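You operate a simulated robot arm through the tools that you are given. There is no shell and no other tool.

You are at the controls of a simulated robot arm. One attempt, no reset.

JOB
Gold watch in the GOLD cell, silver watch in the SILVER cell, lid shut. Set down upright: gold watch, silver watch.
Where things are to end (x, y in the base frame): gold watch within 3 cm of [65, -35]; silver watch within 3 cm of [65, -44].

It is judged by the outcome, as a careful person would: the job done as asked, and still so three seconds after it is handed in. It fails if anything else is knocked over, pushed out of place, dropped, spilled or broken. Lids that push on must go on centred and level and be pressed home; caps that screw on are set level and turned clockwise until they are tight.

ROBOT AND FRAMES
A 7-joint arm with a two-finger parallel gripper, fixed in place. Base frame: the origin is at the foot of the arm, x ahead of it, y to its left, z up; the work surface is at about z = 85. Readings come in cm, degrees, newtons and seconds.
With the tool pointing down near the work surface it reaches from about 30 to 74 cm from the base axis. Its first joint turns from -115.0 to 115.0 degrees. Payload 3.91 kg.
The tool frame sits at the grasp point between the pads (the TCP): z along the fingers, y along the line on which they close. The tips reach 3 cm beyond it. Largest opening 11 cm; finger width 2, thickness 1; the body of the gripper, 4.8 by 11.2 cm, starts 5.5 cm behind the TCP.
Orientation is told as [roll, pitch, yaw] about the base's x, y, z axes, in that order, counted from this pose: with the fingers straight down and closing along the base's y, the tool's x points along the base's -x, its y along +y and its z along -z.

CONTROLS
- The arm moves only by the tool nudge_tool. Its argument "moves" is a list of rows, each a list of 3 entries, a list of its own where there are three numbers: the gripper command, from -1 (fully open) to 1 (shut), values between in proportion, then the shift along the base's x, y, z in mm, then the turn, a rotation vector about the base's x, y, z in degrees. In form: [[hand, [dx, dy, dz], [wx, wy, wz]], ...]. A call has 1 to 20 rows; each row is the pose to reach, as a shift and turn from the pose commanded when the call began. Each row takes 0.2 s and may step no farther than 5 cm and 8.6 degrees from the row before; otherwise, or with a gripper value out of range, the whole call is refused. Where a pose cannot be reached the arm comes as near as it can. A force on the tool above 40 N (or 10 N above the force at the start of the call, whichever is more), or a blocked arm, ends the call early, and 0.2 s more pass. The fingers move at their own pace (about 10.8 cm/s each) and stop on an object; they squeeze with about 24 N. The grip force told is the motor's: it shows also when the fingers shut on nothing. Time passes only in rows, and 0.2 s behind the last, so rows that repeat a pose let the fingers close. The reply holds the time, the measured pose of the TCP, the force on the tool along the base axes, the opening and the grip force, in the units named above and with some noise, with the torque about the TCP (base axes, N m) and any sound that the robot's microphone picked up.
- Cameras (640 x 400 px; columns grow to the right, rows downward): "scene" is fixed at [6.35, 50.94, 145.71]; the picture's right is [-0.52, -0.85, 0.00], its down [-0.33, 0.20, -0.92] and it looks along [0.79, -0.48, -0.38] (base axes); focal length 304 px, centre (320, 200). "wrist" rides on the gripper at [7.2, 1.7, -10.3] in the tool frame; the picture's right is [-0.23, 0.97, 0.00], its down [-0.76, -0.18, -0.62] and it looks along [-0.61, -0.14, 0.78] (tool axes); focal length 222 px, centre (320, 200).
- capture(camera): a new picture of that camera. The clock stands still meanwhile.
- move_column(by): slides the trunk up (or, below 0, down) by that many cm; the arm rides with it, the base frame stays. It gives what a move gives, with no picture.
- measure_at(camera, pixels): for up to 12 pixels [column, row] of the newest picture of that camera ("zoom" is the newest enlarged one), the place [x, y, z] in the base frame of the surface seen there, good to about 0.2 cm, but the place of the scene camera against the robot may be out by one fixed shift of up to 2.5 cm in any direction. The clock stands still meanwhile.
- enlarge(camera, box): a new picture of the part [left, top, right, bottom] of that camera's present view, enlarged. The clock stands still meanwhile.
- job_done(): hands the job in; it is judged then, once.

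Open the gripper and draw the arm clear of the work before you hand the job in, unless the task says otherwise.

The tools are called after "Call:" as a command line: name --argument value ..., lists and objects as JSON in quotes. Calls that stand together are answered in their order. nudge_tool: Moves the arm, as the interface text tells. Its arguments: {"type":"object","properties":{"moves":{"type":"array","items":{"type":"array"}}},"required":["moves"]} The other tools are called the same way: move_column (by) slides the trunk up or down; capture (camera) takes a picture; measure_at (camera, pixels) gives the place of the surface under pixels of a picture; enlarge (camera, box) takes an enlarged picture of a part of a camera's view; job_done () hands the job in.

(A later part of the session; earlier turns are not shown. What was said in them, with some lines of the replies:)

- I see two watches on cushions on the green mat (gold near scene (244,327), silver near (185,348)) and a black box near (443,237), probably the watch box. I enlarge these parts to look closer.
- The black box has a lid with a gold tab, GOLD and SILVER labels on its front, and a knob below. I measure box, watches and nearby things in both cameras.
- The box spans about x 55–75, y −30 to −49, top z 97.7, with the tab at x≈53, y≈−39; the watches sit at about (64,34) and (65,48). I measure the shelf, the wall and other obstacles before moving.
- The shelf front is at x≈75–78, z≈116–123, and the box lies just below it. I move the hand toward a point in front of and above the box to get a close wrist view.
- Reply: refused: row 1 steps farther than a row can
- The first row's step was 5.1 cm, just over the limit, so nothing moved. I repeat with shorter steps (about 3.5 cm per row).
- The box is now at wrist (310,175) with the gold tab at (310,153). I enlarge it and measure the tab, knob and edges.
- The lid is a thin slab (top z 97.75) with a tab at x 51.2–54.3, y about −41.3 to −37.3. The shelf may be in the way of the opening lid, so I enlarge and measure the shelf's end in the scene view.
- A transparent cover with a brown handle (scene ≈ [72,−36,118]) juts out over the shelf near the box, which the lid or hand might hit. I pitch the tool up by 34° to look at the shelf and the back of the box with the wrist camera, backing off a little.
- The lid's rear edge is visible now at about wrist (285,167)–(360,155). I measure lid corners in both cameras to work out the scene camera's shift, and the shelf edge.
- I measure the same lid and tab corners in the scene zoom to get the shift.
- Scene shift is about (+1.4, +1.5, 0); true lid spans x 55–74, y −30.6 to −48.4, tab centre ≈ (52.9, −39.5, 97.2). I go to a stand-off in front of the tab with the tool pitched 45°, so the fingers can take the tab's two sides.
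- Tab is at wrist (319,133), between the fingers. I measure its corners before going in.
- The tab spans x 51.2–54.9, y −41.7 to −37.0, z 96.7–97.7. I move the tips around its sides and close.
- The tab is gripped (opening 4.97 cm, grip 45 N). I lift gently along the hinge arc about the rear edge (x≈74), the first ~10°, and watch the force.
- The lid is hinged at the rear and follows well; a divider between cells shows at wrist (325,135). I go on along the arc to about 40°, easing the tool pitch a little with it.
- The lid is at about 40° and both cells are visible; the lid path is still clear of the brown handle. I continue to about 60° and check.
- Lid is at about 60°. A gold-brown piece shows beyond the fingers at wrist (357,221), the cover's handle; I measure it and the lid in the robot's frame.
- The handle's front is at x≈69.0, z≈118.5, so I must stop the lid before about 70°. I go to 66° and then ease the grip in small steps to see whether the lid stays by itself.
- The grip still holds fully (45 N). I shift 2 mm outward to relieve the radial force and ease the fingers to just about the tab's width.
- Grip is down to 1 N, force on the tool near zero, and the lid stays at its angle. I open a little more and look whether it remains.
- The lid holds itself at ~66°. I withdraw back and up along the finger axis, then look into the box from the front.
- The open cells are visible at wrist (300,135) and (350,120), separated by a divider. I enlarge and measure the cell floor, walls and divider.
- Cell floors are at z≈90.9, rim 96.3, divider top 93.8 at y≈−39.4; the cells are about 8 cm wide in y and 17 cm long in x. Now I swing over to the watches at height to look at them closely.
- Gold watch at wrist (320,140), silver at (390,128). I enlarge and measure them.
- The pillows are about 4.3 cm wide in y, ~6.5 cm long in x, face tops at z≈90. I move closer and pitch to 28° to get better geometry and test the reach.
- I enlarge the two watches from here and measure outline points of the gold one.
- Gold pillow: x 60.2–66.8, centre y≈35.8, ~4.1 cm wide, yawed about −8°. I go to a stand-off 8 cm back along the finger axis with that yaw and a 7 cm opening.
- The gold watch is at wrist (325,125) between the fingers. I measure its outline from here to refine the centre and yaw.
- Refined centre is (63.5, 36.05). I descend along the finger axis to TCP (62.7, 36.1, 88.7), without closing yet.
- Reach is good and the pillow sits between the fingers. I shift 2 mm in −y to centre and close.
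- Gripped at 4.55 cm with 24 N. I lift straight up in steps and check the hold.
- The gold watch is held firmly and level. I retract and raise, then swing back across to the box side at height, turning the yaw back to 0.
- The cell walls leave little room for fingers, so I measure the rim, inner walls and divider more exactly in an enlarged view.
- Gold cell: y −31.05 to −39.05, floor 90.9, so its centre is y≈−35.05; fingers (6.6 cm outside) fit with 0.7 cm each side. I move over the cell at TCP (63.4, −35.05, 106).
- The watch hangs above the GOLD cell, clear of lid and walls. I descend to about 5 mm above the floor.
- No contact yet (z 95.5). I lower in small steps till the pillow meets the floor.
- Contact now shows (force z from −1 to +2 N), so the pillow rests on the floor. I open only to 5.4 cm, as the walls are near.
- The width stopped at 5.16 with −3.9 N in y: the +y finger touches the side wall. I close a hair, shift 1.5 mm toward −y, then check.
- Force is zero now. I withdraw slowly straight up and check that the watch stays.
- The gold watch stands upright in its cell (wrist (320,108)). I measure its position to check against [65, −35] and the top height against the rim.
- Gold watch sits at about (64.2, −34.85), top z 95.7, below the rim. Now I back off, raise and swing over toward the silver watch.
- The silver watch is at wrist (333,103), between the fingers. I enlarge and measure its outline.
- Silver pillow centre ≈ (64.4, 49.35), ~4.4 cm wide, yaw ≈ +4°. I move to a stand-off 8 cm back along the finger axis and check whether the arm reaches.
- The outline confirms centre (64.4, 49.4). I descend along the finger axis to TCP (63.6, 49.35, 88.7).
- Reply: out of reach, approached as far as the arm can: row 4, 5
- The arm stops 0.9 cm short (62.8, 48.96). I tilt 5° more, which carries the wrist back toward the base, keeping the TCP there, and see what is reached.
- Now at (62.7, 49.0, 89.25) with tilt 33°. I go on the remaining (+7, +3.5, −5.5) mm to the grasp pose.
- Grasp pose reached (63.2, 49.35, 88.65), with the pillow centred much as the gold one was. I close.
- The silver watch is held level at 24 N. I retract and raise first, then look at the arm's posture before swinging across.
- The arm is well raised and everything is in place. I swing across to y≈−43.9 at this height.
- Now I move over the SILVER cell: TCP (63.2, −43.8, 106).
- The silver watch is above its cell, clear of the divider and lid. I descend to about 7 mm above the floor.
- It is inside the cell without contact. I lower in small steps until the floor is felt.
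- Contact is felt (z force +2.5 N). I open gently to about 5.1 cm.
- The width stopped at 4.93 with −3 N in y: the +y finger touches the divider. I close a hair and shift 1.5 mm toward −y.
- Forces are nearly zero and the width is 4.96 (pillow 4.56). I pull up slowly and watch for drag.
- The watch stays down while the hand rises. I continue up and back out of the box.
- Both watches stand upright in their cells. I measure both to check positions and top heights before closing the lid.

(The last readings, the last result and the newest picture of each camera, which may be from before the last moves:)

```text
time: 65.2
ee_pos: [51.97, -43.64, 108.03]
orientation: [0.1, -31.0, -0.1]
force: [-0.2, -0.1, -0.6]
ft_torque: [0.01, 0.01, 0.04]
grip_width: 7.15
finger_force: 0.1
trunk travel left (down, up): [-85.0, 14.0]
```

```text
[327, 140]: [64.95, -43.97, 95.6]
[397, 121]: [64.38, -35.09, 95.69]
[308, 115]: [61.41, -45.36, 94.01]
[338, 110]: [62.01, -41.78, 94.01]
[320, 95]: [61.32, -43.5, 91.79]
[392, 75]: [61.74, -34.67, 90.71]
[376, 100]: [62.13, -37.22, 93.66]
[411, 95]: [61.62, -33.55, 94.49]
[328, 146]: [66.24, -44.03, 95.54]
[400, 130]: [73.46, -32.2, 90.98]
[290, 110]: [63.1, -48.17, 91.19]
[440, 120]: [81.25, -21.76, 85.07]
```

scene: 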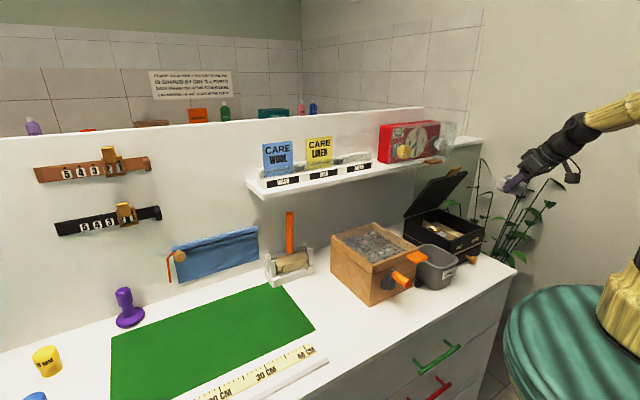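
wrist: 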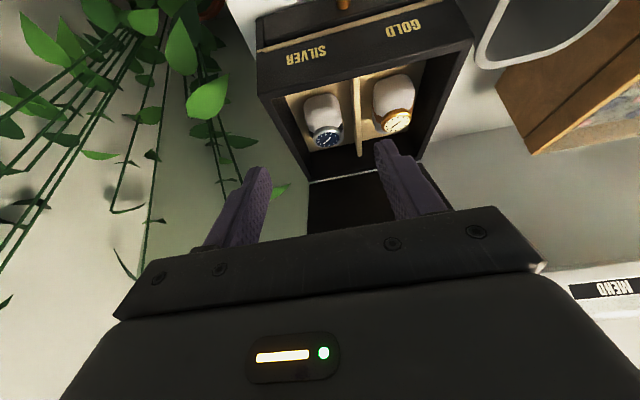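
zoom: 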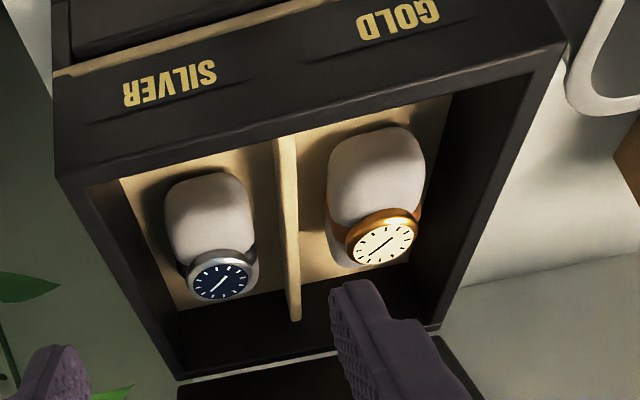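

Gold at (64.3, −35.0), silver at (64.3, −43.8), tops at 95.7, below the rim. Now I return to the tab: up first, then to a stand-off behind it at TCP (59, −39.5, 125.5), tilt 35°.

Call:
nudge_tool --moves '[[-0.3, [-5, 10, 40], [0, 0, 0]], [-0.3, [-5, 25, 85], [0, -2, 0]], [-0.3, [0, 41, 130], [0, -4, 0]], [-0.3, [30, 41, 165], [0, -4, 0]], [-0.3, [70, 41, 175], [0, -4, 0]], [-0.3, [70, 41, 175], [0, -4, 0]]]'

Call:
capture --camera "wrist"

```text
time: 66.6
ee_pos: [59.01, -39.68, 125.39]
orientation: [0.1, -35.1, -0.1]
force: [0.5, 0.8, -0.4]
ft_torque: [-0.03, -0.03, -0.03]
grip_width: 7.14
finger_force: 0.2
trunk travel left (down, up): [-85.0, 14.0]
```

```text
taken
```

wrist: 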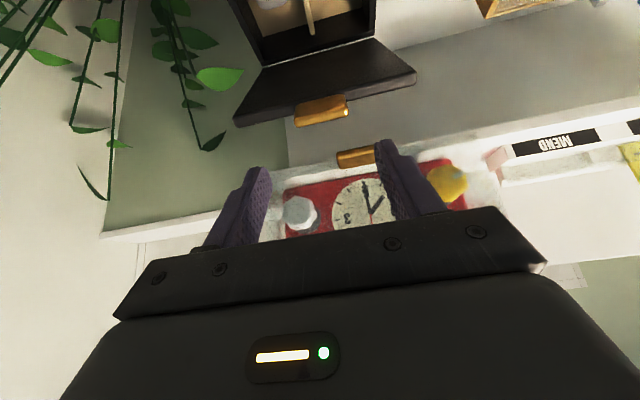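

Call:
enlarge --camera "wrist" --box '[260, 70, 400, 190]'

Call:
measure_at --camera "wrist" --pixels '[[297, 105], [345, 98], [296, 122], [347, 113], [320, 105], [322, 118], [345, 158], [375, 155], [340, 165], [372, 163], [250, 118], [410, 85]]'

```text
3.33 times, centred on (330, 130) of wrist
```

zoom: 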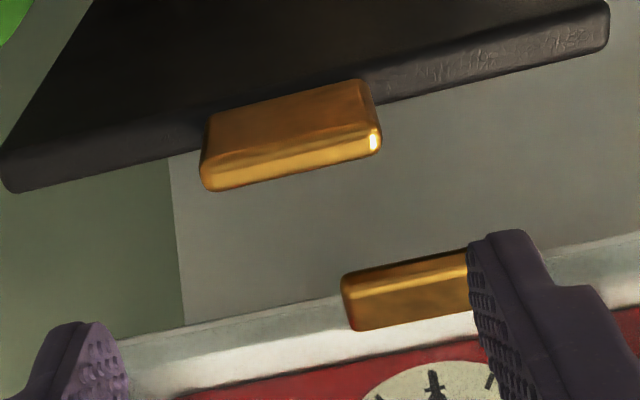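

```text
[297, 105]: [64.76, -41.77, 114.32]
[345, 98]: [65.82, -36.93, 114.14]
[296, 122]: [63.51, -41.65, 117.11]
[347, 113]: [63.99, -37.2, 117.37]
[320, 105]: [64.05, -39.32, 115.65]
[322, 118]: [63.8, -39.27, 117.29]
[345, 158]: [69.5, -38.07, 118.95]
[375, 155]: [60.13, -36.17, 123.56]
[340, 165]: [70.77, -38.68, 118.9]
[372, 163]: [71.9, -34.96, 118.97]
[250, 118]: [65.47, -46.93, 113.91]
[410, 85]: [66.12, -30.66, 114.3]
```

The tab spans (65.3, 114) to (63.6, 117.3), y −41.7 to −37.0. I move to TCP (63.7, −39.4, 117.6) so that the pads take its sides.

Call:
nudge_tool --moves '[[-0.3, [15, 2, -26], [0, 0, 0]], [-0.3, [31, 3, -52], [0, 0, 0]], [-0.3, [47, 3, -78], [0, 0, 0]], [-0.3, [47, 3, -78], [0, 0, 0]]]'

Call:
capture --camera "wrist"

Call:
enlarge --camera "scene" --box '[380, 110, 520, 240]'

```text
time: 67.6
ee_pos: [63.84, -39.41, 117.78]
orientation: [0.0, -34.9, -0.1]
force: [0.2, 0.2, 0.9]
ft_torque: [-0.01, 0.04, 0.02]
grip_width: 7.13
finger_force: 0.1
trunk travel left (down, up): [-85.0, 14.0]
```

```text
taken
```

wrist: 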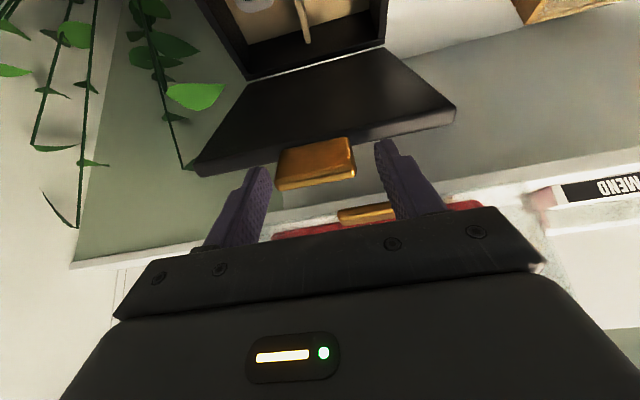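

```text
3.08 times, centred on (450, 175) of scene
```

zoom: 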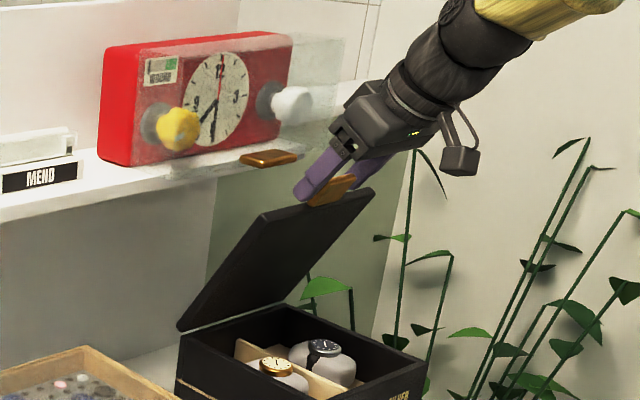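

The fingers straddle the tab (wrist (316,162)) with no contact. I close on it.

Call:
nudge_tool --moves '[[-0.1, [0, 0, 0], [0, 0, 0]], [0.15, [0, 0, 0], [0, 0, 0]], [0.5, [0, 0, 0], [0, 0, 0]], [0.5, [0, 0, 0], [0, 0, 0]]]'

Call:
capture --camera "wrist"

```text
time: 68.6
ee_pos: [63.81, -39.59, 117.66]
orientation: [0.1, -35.0, -0.1]
force: [0.3, -8.6, -2.9]
ft_torque: [-0.54, 0.14, -0.37]
grip_width: 4.98
finger_force: 45.0
trunk travel left (down, up): [-85.0, 14.0]
```

```text
taken
```

wrist: 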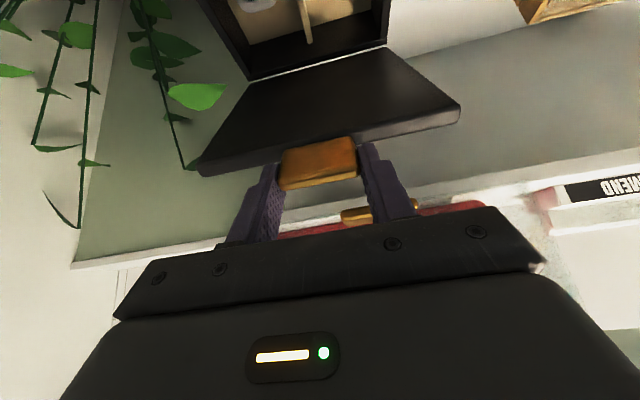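

Gripped (4.98 cm, 45 N). I lower the lid along the reverse arc to about 35°, shifting 1.2 mm in −y to relieve the side force.

Call:
nudge_tool --moves '[[0.5, [-5, -1.2, -2.2], [0, -0.3, 0]], [0.5, [-15.1, -1.2, -7.9], [0, -1, 0]], [0.5, [-30.7, -1.2, -17.9], [0, -1.5, 0]], [0.5, [-45.4, -1.2, -29.2], [0, -2, 0]], [0.5, [-59.2, -1.2, -41.8], [0, -3, 0]], [0.5, [-71.9, -1.2, -55.6], [0, -4, 0]], [0.5, [-83.4, -1.2, -70.4], [0, -5, 0]], [0.5, [-83.4, -1.2, -70.4], [0, -5, 0]]]'

Call:
capture --camera "wrist"

Call:
enlarge --camera "scene" --box '[360, 130, 540, 280]'

```text
time: 70.4
ee_pos: [55.36, -39.54, 110.4]
orientation: [0.2, -39.9, -0.1]
force: [7.9, 8.4, 0.6]
ft_torque: [0.28, -1.17, -0.05]
grip_width: 4.96
finger_force: 45.2
trunk travel left (down, up): [-85.0, 14.0]
```

```text
taken
```

wrist: 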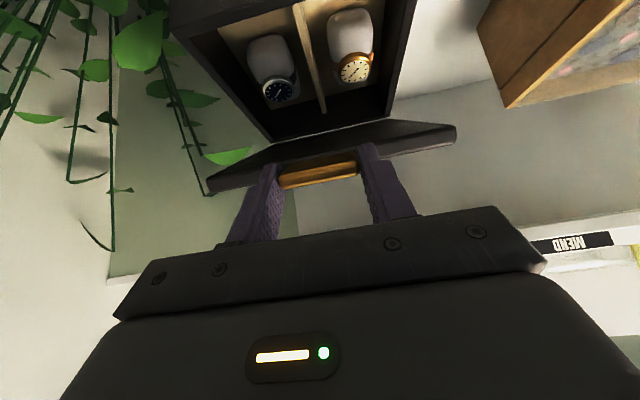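

```text
2.67 times, centred on (450, 205) of scene
```

zoom: 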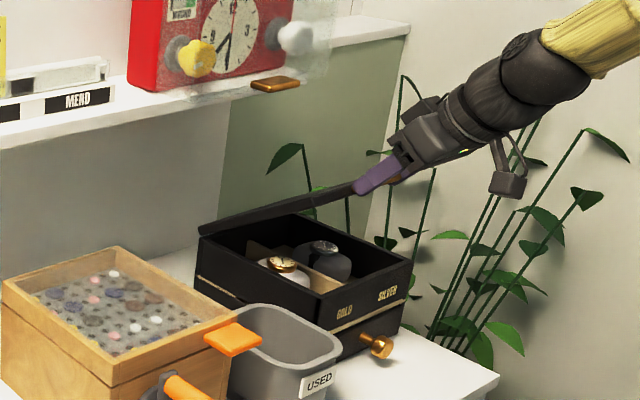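

The lid is at ~35° and follows. I continue down to about 5°.

Call:
nudge_tool --moves '[[0.5, [-10.1, 0.8, -15.7], [0, -1, 0]], [0.5, [-18.9, 0.8, -32.2], [0, -2, 0]], [0.5, [-26.1, 0.8, -49.5], [0, -3, 0]], [0.5, [-31.9, 0.8, -67.2], [0, -4, 0]], [0.5, [-36.1, 0.8, -85.4], [0, -5, 0]], [0.5, [-38.0, 0.8, -97], [0, -5, 0]], [0.5, [-38.5, 0.8, -103.6], [0, -5, 0]], [0.5, [-38.5, 0.8, -103.6], [0, -5, 0]]]'

Call:
capture --camera "wrist"

Call:
enlarge --camera "scene" --box '[360, 150, 540, 290]'

```text
time: 72.2
ee_pos: [51.33, -39.49, 100.42]
orientation: [-0.2, -44.9, 0.0]
force: [0.6, 7.7, 4.9]
ft_torque: [-0.13, -1.36, 0.08]
grip_width: 4.97
finger_force: 45.3
trunk travel left (down, up): [-85.0, 14.0]
```

```text
taken
```

wrist: 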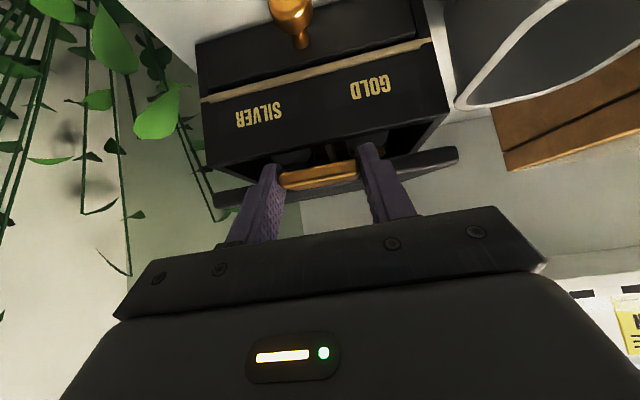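

```text
2.86 times, centred on (450, 220) of scene
```

zoom: 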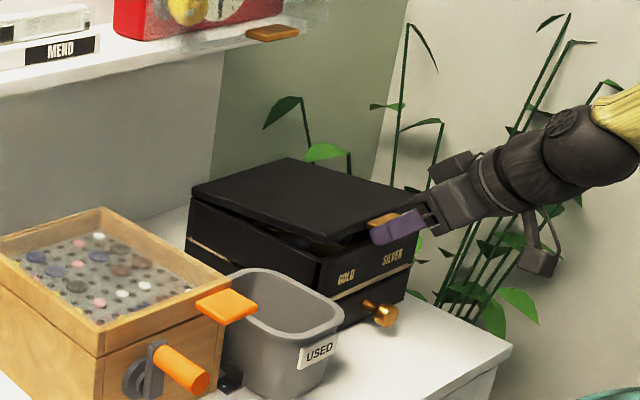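

Only a small gap is left. I lower the rest in small steps, watching the z force.

Call:
nudge_tool --moves '[[0.5, [-0.3, 0.5, -5], [0, 0, 0]], [0.5, [-0.6, 0.5, -10], [0, 0, 0]], [0.5, [-0.8, 0.5, -13], [0, 0, 0]], [0.5, [-0.8, 0.5, -13], [0, 0, 0]]]'

Call:
capture --camera "wrist"

```text
time: 73.2
ee_pos: [51.27, -39.45, 99.27]
orientation: [0.0, -45.0, -0.1]
force: [-5.4, 0.0, 5.4]
ft_torque: [-0.23, -1.13, 0.34]
grip_width: 5.0
finger_force: 45.1
trunk travel left (down, up): [-85.0, 14.0]
```

```text
taken
```

wrist: 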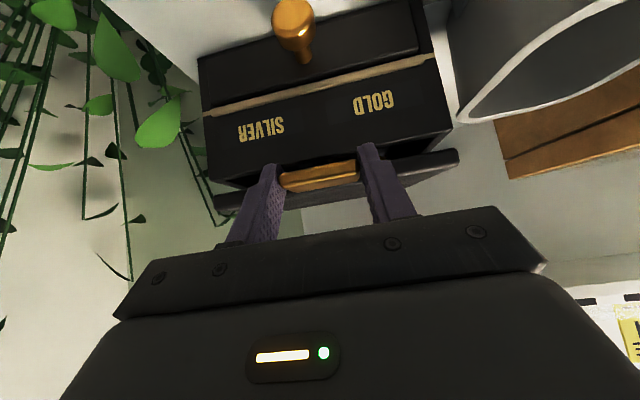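

Call:
nudge_tool --moves '[[0.5, [-0.3, 0, -3], [0, 0, 0]], [0.5, [-0.3, 0, -6], [0, 0, 0]], [0.5, [-0.3, 0, -8], [0, 0, 0]]]'

Call:
capture --camera "wrist"

Call:
enlarge --camera "scene" --box '[390, 190, 510, 280]'

```text
time: 74.0
ee_pos: [51.28, -39.41, 98.4]
orientation: [0.1, -45.2, -0.1]
force: [-9.2, -2.7, 5.2]
ft_torque: [0.03, -1.22, 0.54]
grip_width: 5.0
finger_force: 44.8
trunk travel left (down, up): [-85.0, 14.0]
```

```text
taken
```

wrist: 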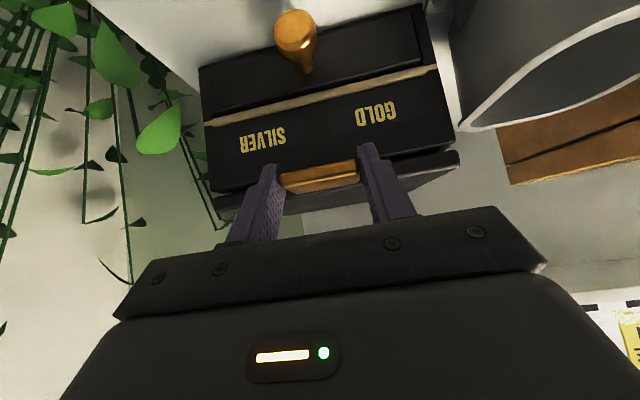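

```text
4.44 times, centred on (450, 235) of scene
```

zoom: 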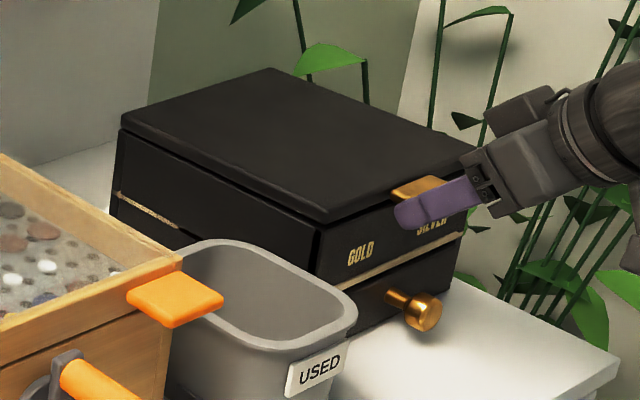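

Almost shut. I measure the lid's top and tab heights (97.75 when closed earlier).

Call:
measure_at --camera "zoom" --pixels '[[330, 205], [335, 190], [470, 150], [250, 150], [410, 190], [330, 222], [200, 130], [280, 90]]'

Call:
nudge_tool --moves '[[0.5, [-1, 0, -1], [0, 0, 0]], [0.5, [-1, 0, -2], [0, 0, 0]]]'

```text
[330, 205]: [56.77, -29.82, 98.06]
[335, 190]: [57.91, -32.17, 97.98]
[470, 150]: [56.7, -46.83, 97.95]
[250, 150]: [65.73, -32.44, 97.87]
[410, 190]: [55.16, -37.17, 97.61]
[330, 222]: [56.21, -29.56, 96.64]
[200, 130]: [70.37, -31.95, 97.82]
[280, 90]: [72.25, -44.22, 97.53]
```

```text
time: 74.6
ee_pos: [51.23, -39.59, 98.09]
orientation: [0.1, -45.1, -0.3]
force: [-8.3, -2.0, 6.5]
ft_torque: [-0.05, -1.32, 0.19]
grip_width: 4.98
finger_force: 45.3
trunk travel left (down, up): [-85.0, 14.0]
```

The lid front was still about 3 mm high and keeps moving. I go down 2 mm more in small steps.

Call:
nudge_tool --moves '[[0.5, [-0.5, 0, -1], [0, 0, 0]], [0.5, [-0.5, 0, -2], [0, 0, 0]]]'

Call:
enlarge --camera "scene" --box '[390, 190, 510, 280]'

Call:
measure_at --camera "zoom" --pixels '[[330, 205], [335, 190], [470, 150], [250, 150], [410, 190], [330, 222], [200, 130], [280, 90]]'

```text
time: 75.2
ee_pos: [51.24, -39.53, 98.0]
orientation: [0.0, -45.2, -0.1]
force: [-8.9, -2.0, 8.6]
ft_torque: [-0.02, -1.17, 0.12]
grip_width: 4.98
finger_force: 45.4
trunk travel left (down, up): [-85.0, 14.0]
```

```text
4.44 times, centred on (450, 235) of scene
```

zoom: 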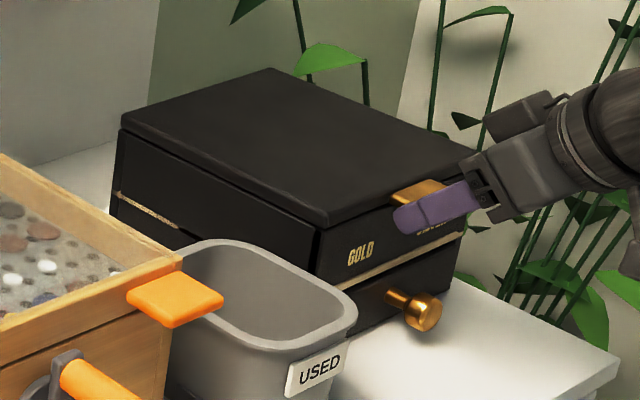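

```text
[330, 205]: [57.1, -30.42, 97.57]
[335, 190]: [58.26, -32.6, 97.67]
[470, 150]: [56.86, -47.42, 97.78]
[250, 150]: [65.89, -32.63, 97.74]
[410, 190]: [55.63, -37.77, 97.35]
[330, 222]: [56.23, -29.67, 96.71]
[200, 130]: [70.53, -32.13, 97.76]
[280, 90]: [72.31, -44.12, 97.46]
```

The lid now lies at its original height (97.6–97.75) and the z force is rising. I press a little more to be sure it is home, then open the fingers.

Call:
nudge_tool --moves '[[0.5, [-0.3, 0, -1.5], [0, 0, 0]], [0.5, [-0.3, 0, -2.5], [0, 0, 0]]]'

```text
time: 75.8
ee_pos: [51.25, -39.56, 97.87]
orientation: [-0.1, -45.3, 0.0]
force: [-5.9, -3.1, 20.8]
ft_torque: [0.41, 0.0, 0.15]
grip_width: 4.99
finger_force: 45.2
trunk travel left (down, up): [-85.0, 14.0]
```

Force jumped to 20.8 N, so the lid is on its stop. I open the fingers and check it stays shut.

Call:
nudge_tool --moves '[[0.1, [0, 0, 1], [0, 0, 0]], [0.0, [0, 0, 1], [0, 0, 0]], [-0.2, [0, 0, 1], [0, 0, 0]], [-0.27, [0, 0, 1], [0, 0, 0]]]'

Call:
nudge_tool --moves '[[-0.27, [-14, 0, 14], [0, 0, 0]], [-0.27, [-30, 0, 30], [0, 0, 0]], [-0.27, [-50, 0, 52], [0, 0, 0]], [-0.27, [-70, 0, 80], [0, 0, 0]], [-0.27, [-90, 0, 110], [0, 4, 0]], [-0.27, [-90, 0, 110], [0, 4, 0]]]'

Call:
capture --camera "wrist"

Call:
enlarge --camera "scene" --box '[390, 190, 510, 280]'

```text
time: 76.8
ee_pos: [51.36, -39.57, 97.67]
orientation: [0.0, -45.0, -0.1]
force: [0.4, -0.2, 0.6]
ft_torque: [-0.03, 0.04, -0.02]
grip_width: 6.98
finger_force: 0.0
trunk travel left (down, up): [-85.0, 14.0]
```

```text
time: 78.2
ee_pos: [42.19, -39.73, 108.39]
orientation: [0.1, -40.9, -0.2]
force: [-0.4, 0.3, -0.7]
ft_torque: [0.02, -0.01, 0.03]
grip_width: 6.99
finger_force: 0.1
trunk travel left (down, up): [-85.0, 14.0]
```

```text
taken
```

wrist: 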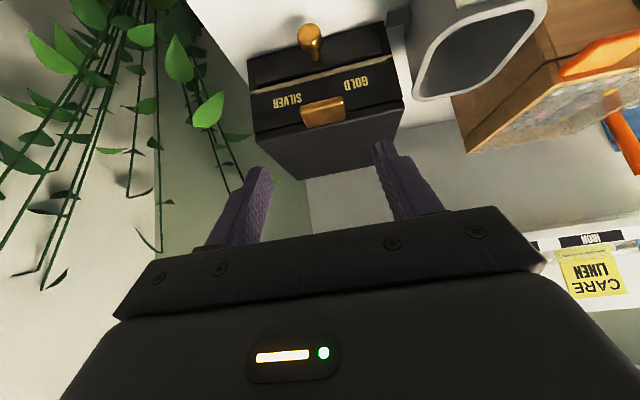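

```text
4.44 times, centred on (450, 235) of scene
```

zoom: 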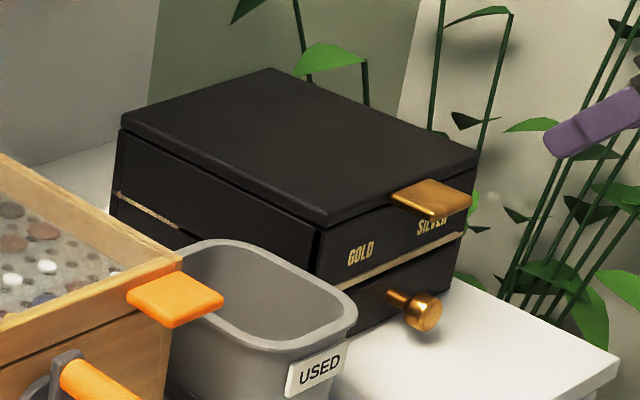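

The lid looks shut. I check its height in the wrist camera against the earlier closed readings (97.7).

Call:
measure_at --camera "wrist" --pixels '[[262, 138], [322, 130], [395, 108], [330, 150], [325, 112], [395, 120], [380, 140], [290, 160]]'

Call:
measure_at --camera "zoom" --pixels '[[330, 205], [335, 190], [465, 150], [250, 150], [430, 190], [330, 222], [200, 130], [280, 90]]'

Call:
enlarge --camera "wrist" --box '[240, 20, 410, 190]'

```text
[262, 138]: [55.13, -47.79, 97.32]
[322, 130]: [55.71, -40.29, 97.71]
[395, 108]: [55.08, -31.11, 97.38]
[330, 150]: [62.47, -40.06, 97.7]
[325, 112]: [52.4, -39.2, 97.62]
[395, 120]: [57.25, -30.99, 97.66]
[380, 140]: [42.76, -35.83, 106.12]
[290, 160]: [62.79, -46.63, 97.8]
```

```text
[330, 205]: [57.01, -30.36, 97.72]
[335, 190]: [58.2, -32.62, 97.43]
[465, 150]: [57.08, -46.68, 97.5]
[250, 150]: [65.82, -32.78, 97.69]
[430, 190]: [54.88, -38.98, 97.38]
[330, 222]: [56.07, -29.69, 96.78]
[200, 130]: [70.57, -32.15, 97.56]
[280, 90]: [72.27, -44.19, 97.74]
```

```text
2.35 times, centred on (325, 105) of wrist
```

zoom: 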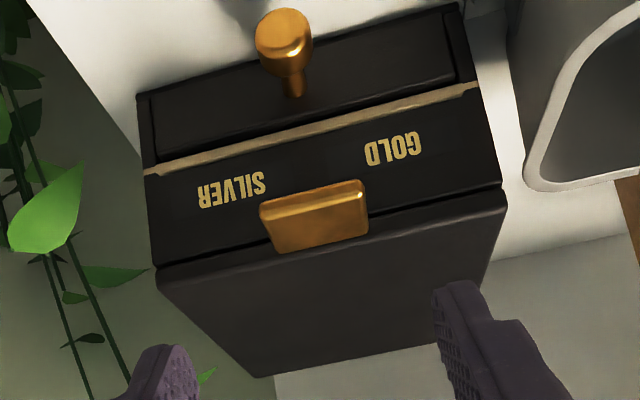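

The lid reads 97.7 front and back, so it is fully shut. I open the gripper, draw the arm back and up to clear the work, and take a last look.

Call:
nudge_tool --moves '[[-0.6, [-10, 20, 30], [0, 5, 0]], [-1, [-20, 45, 60], [0, 10, 0]], [-1, [-20, 80, 90], [0, 16, 0]], [-1, [-20, 115, 120], [0, 22, 0]], [-1, [-20, 150, 150], [0, 28, 0]], [-1, [-20, 150, 150], [0, 28, 0]]]'

Call:
capture --camera "scene"

Call:
capture --camera "wrist"

```text
time: 79.6
ee_pos: [40.34, -24.4, 123.66]
orientation: [0.2, -12.9, -0.2]
force: [-0.3, 0.1, -0.2]
ft_torque: [0.05, -0.01, -0.01]
grip_width: 11.01
finger_force: 0.1
trunk travel left (down, up): [-85.0, 14.0]
```

```text
taken
```

scene: 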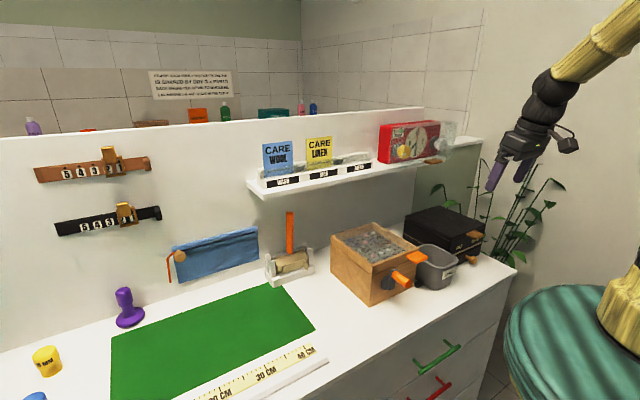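

```text
taken
```

wrist: 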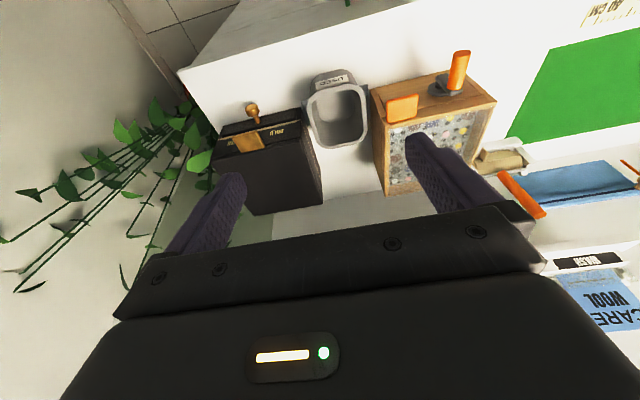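

The box is shut with both watches inside, everything else stands as at the start, and the arm is clear with the gripper open. I hand the job in.

Call:
job_done

```text
The job is handed in.
```

The gold watch is in the GOLD cell and the silver watch is in the SILVER cell, both standing upright, and the lid is shut. I handed the job in with the gripper open and the arm clear. I have no verdict back yet.

| Watch | Target (x, y) | Last measured (x, y), cm |
|---|---|---|
| Gold | [65, -35] | about (64.3, -35.0) |
| Silver | [65, -44] | about (64.3, -43.8) |

- **Lid:** it reads about 97.7 cm high at both front and back, the same as before I opened it. I pressed it down until it met its stop.
- **Watches under the lid:** both tops measured about 95.7 cm, below the box rim at 96.3, so the lid clears them. I took the positions above before closing the lid and could not see the watches afterwards.
- **Light contact:** while releasing each watch, a finger briefly touched a cell wall or the divider with about 3–4 N. Nothing moved that I could see.
- **Surroundings:** in the final pictures everything else on the counter and shelf looks as it did at the start.
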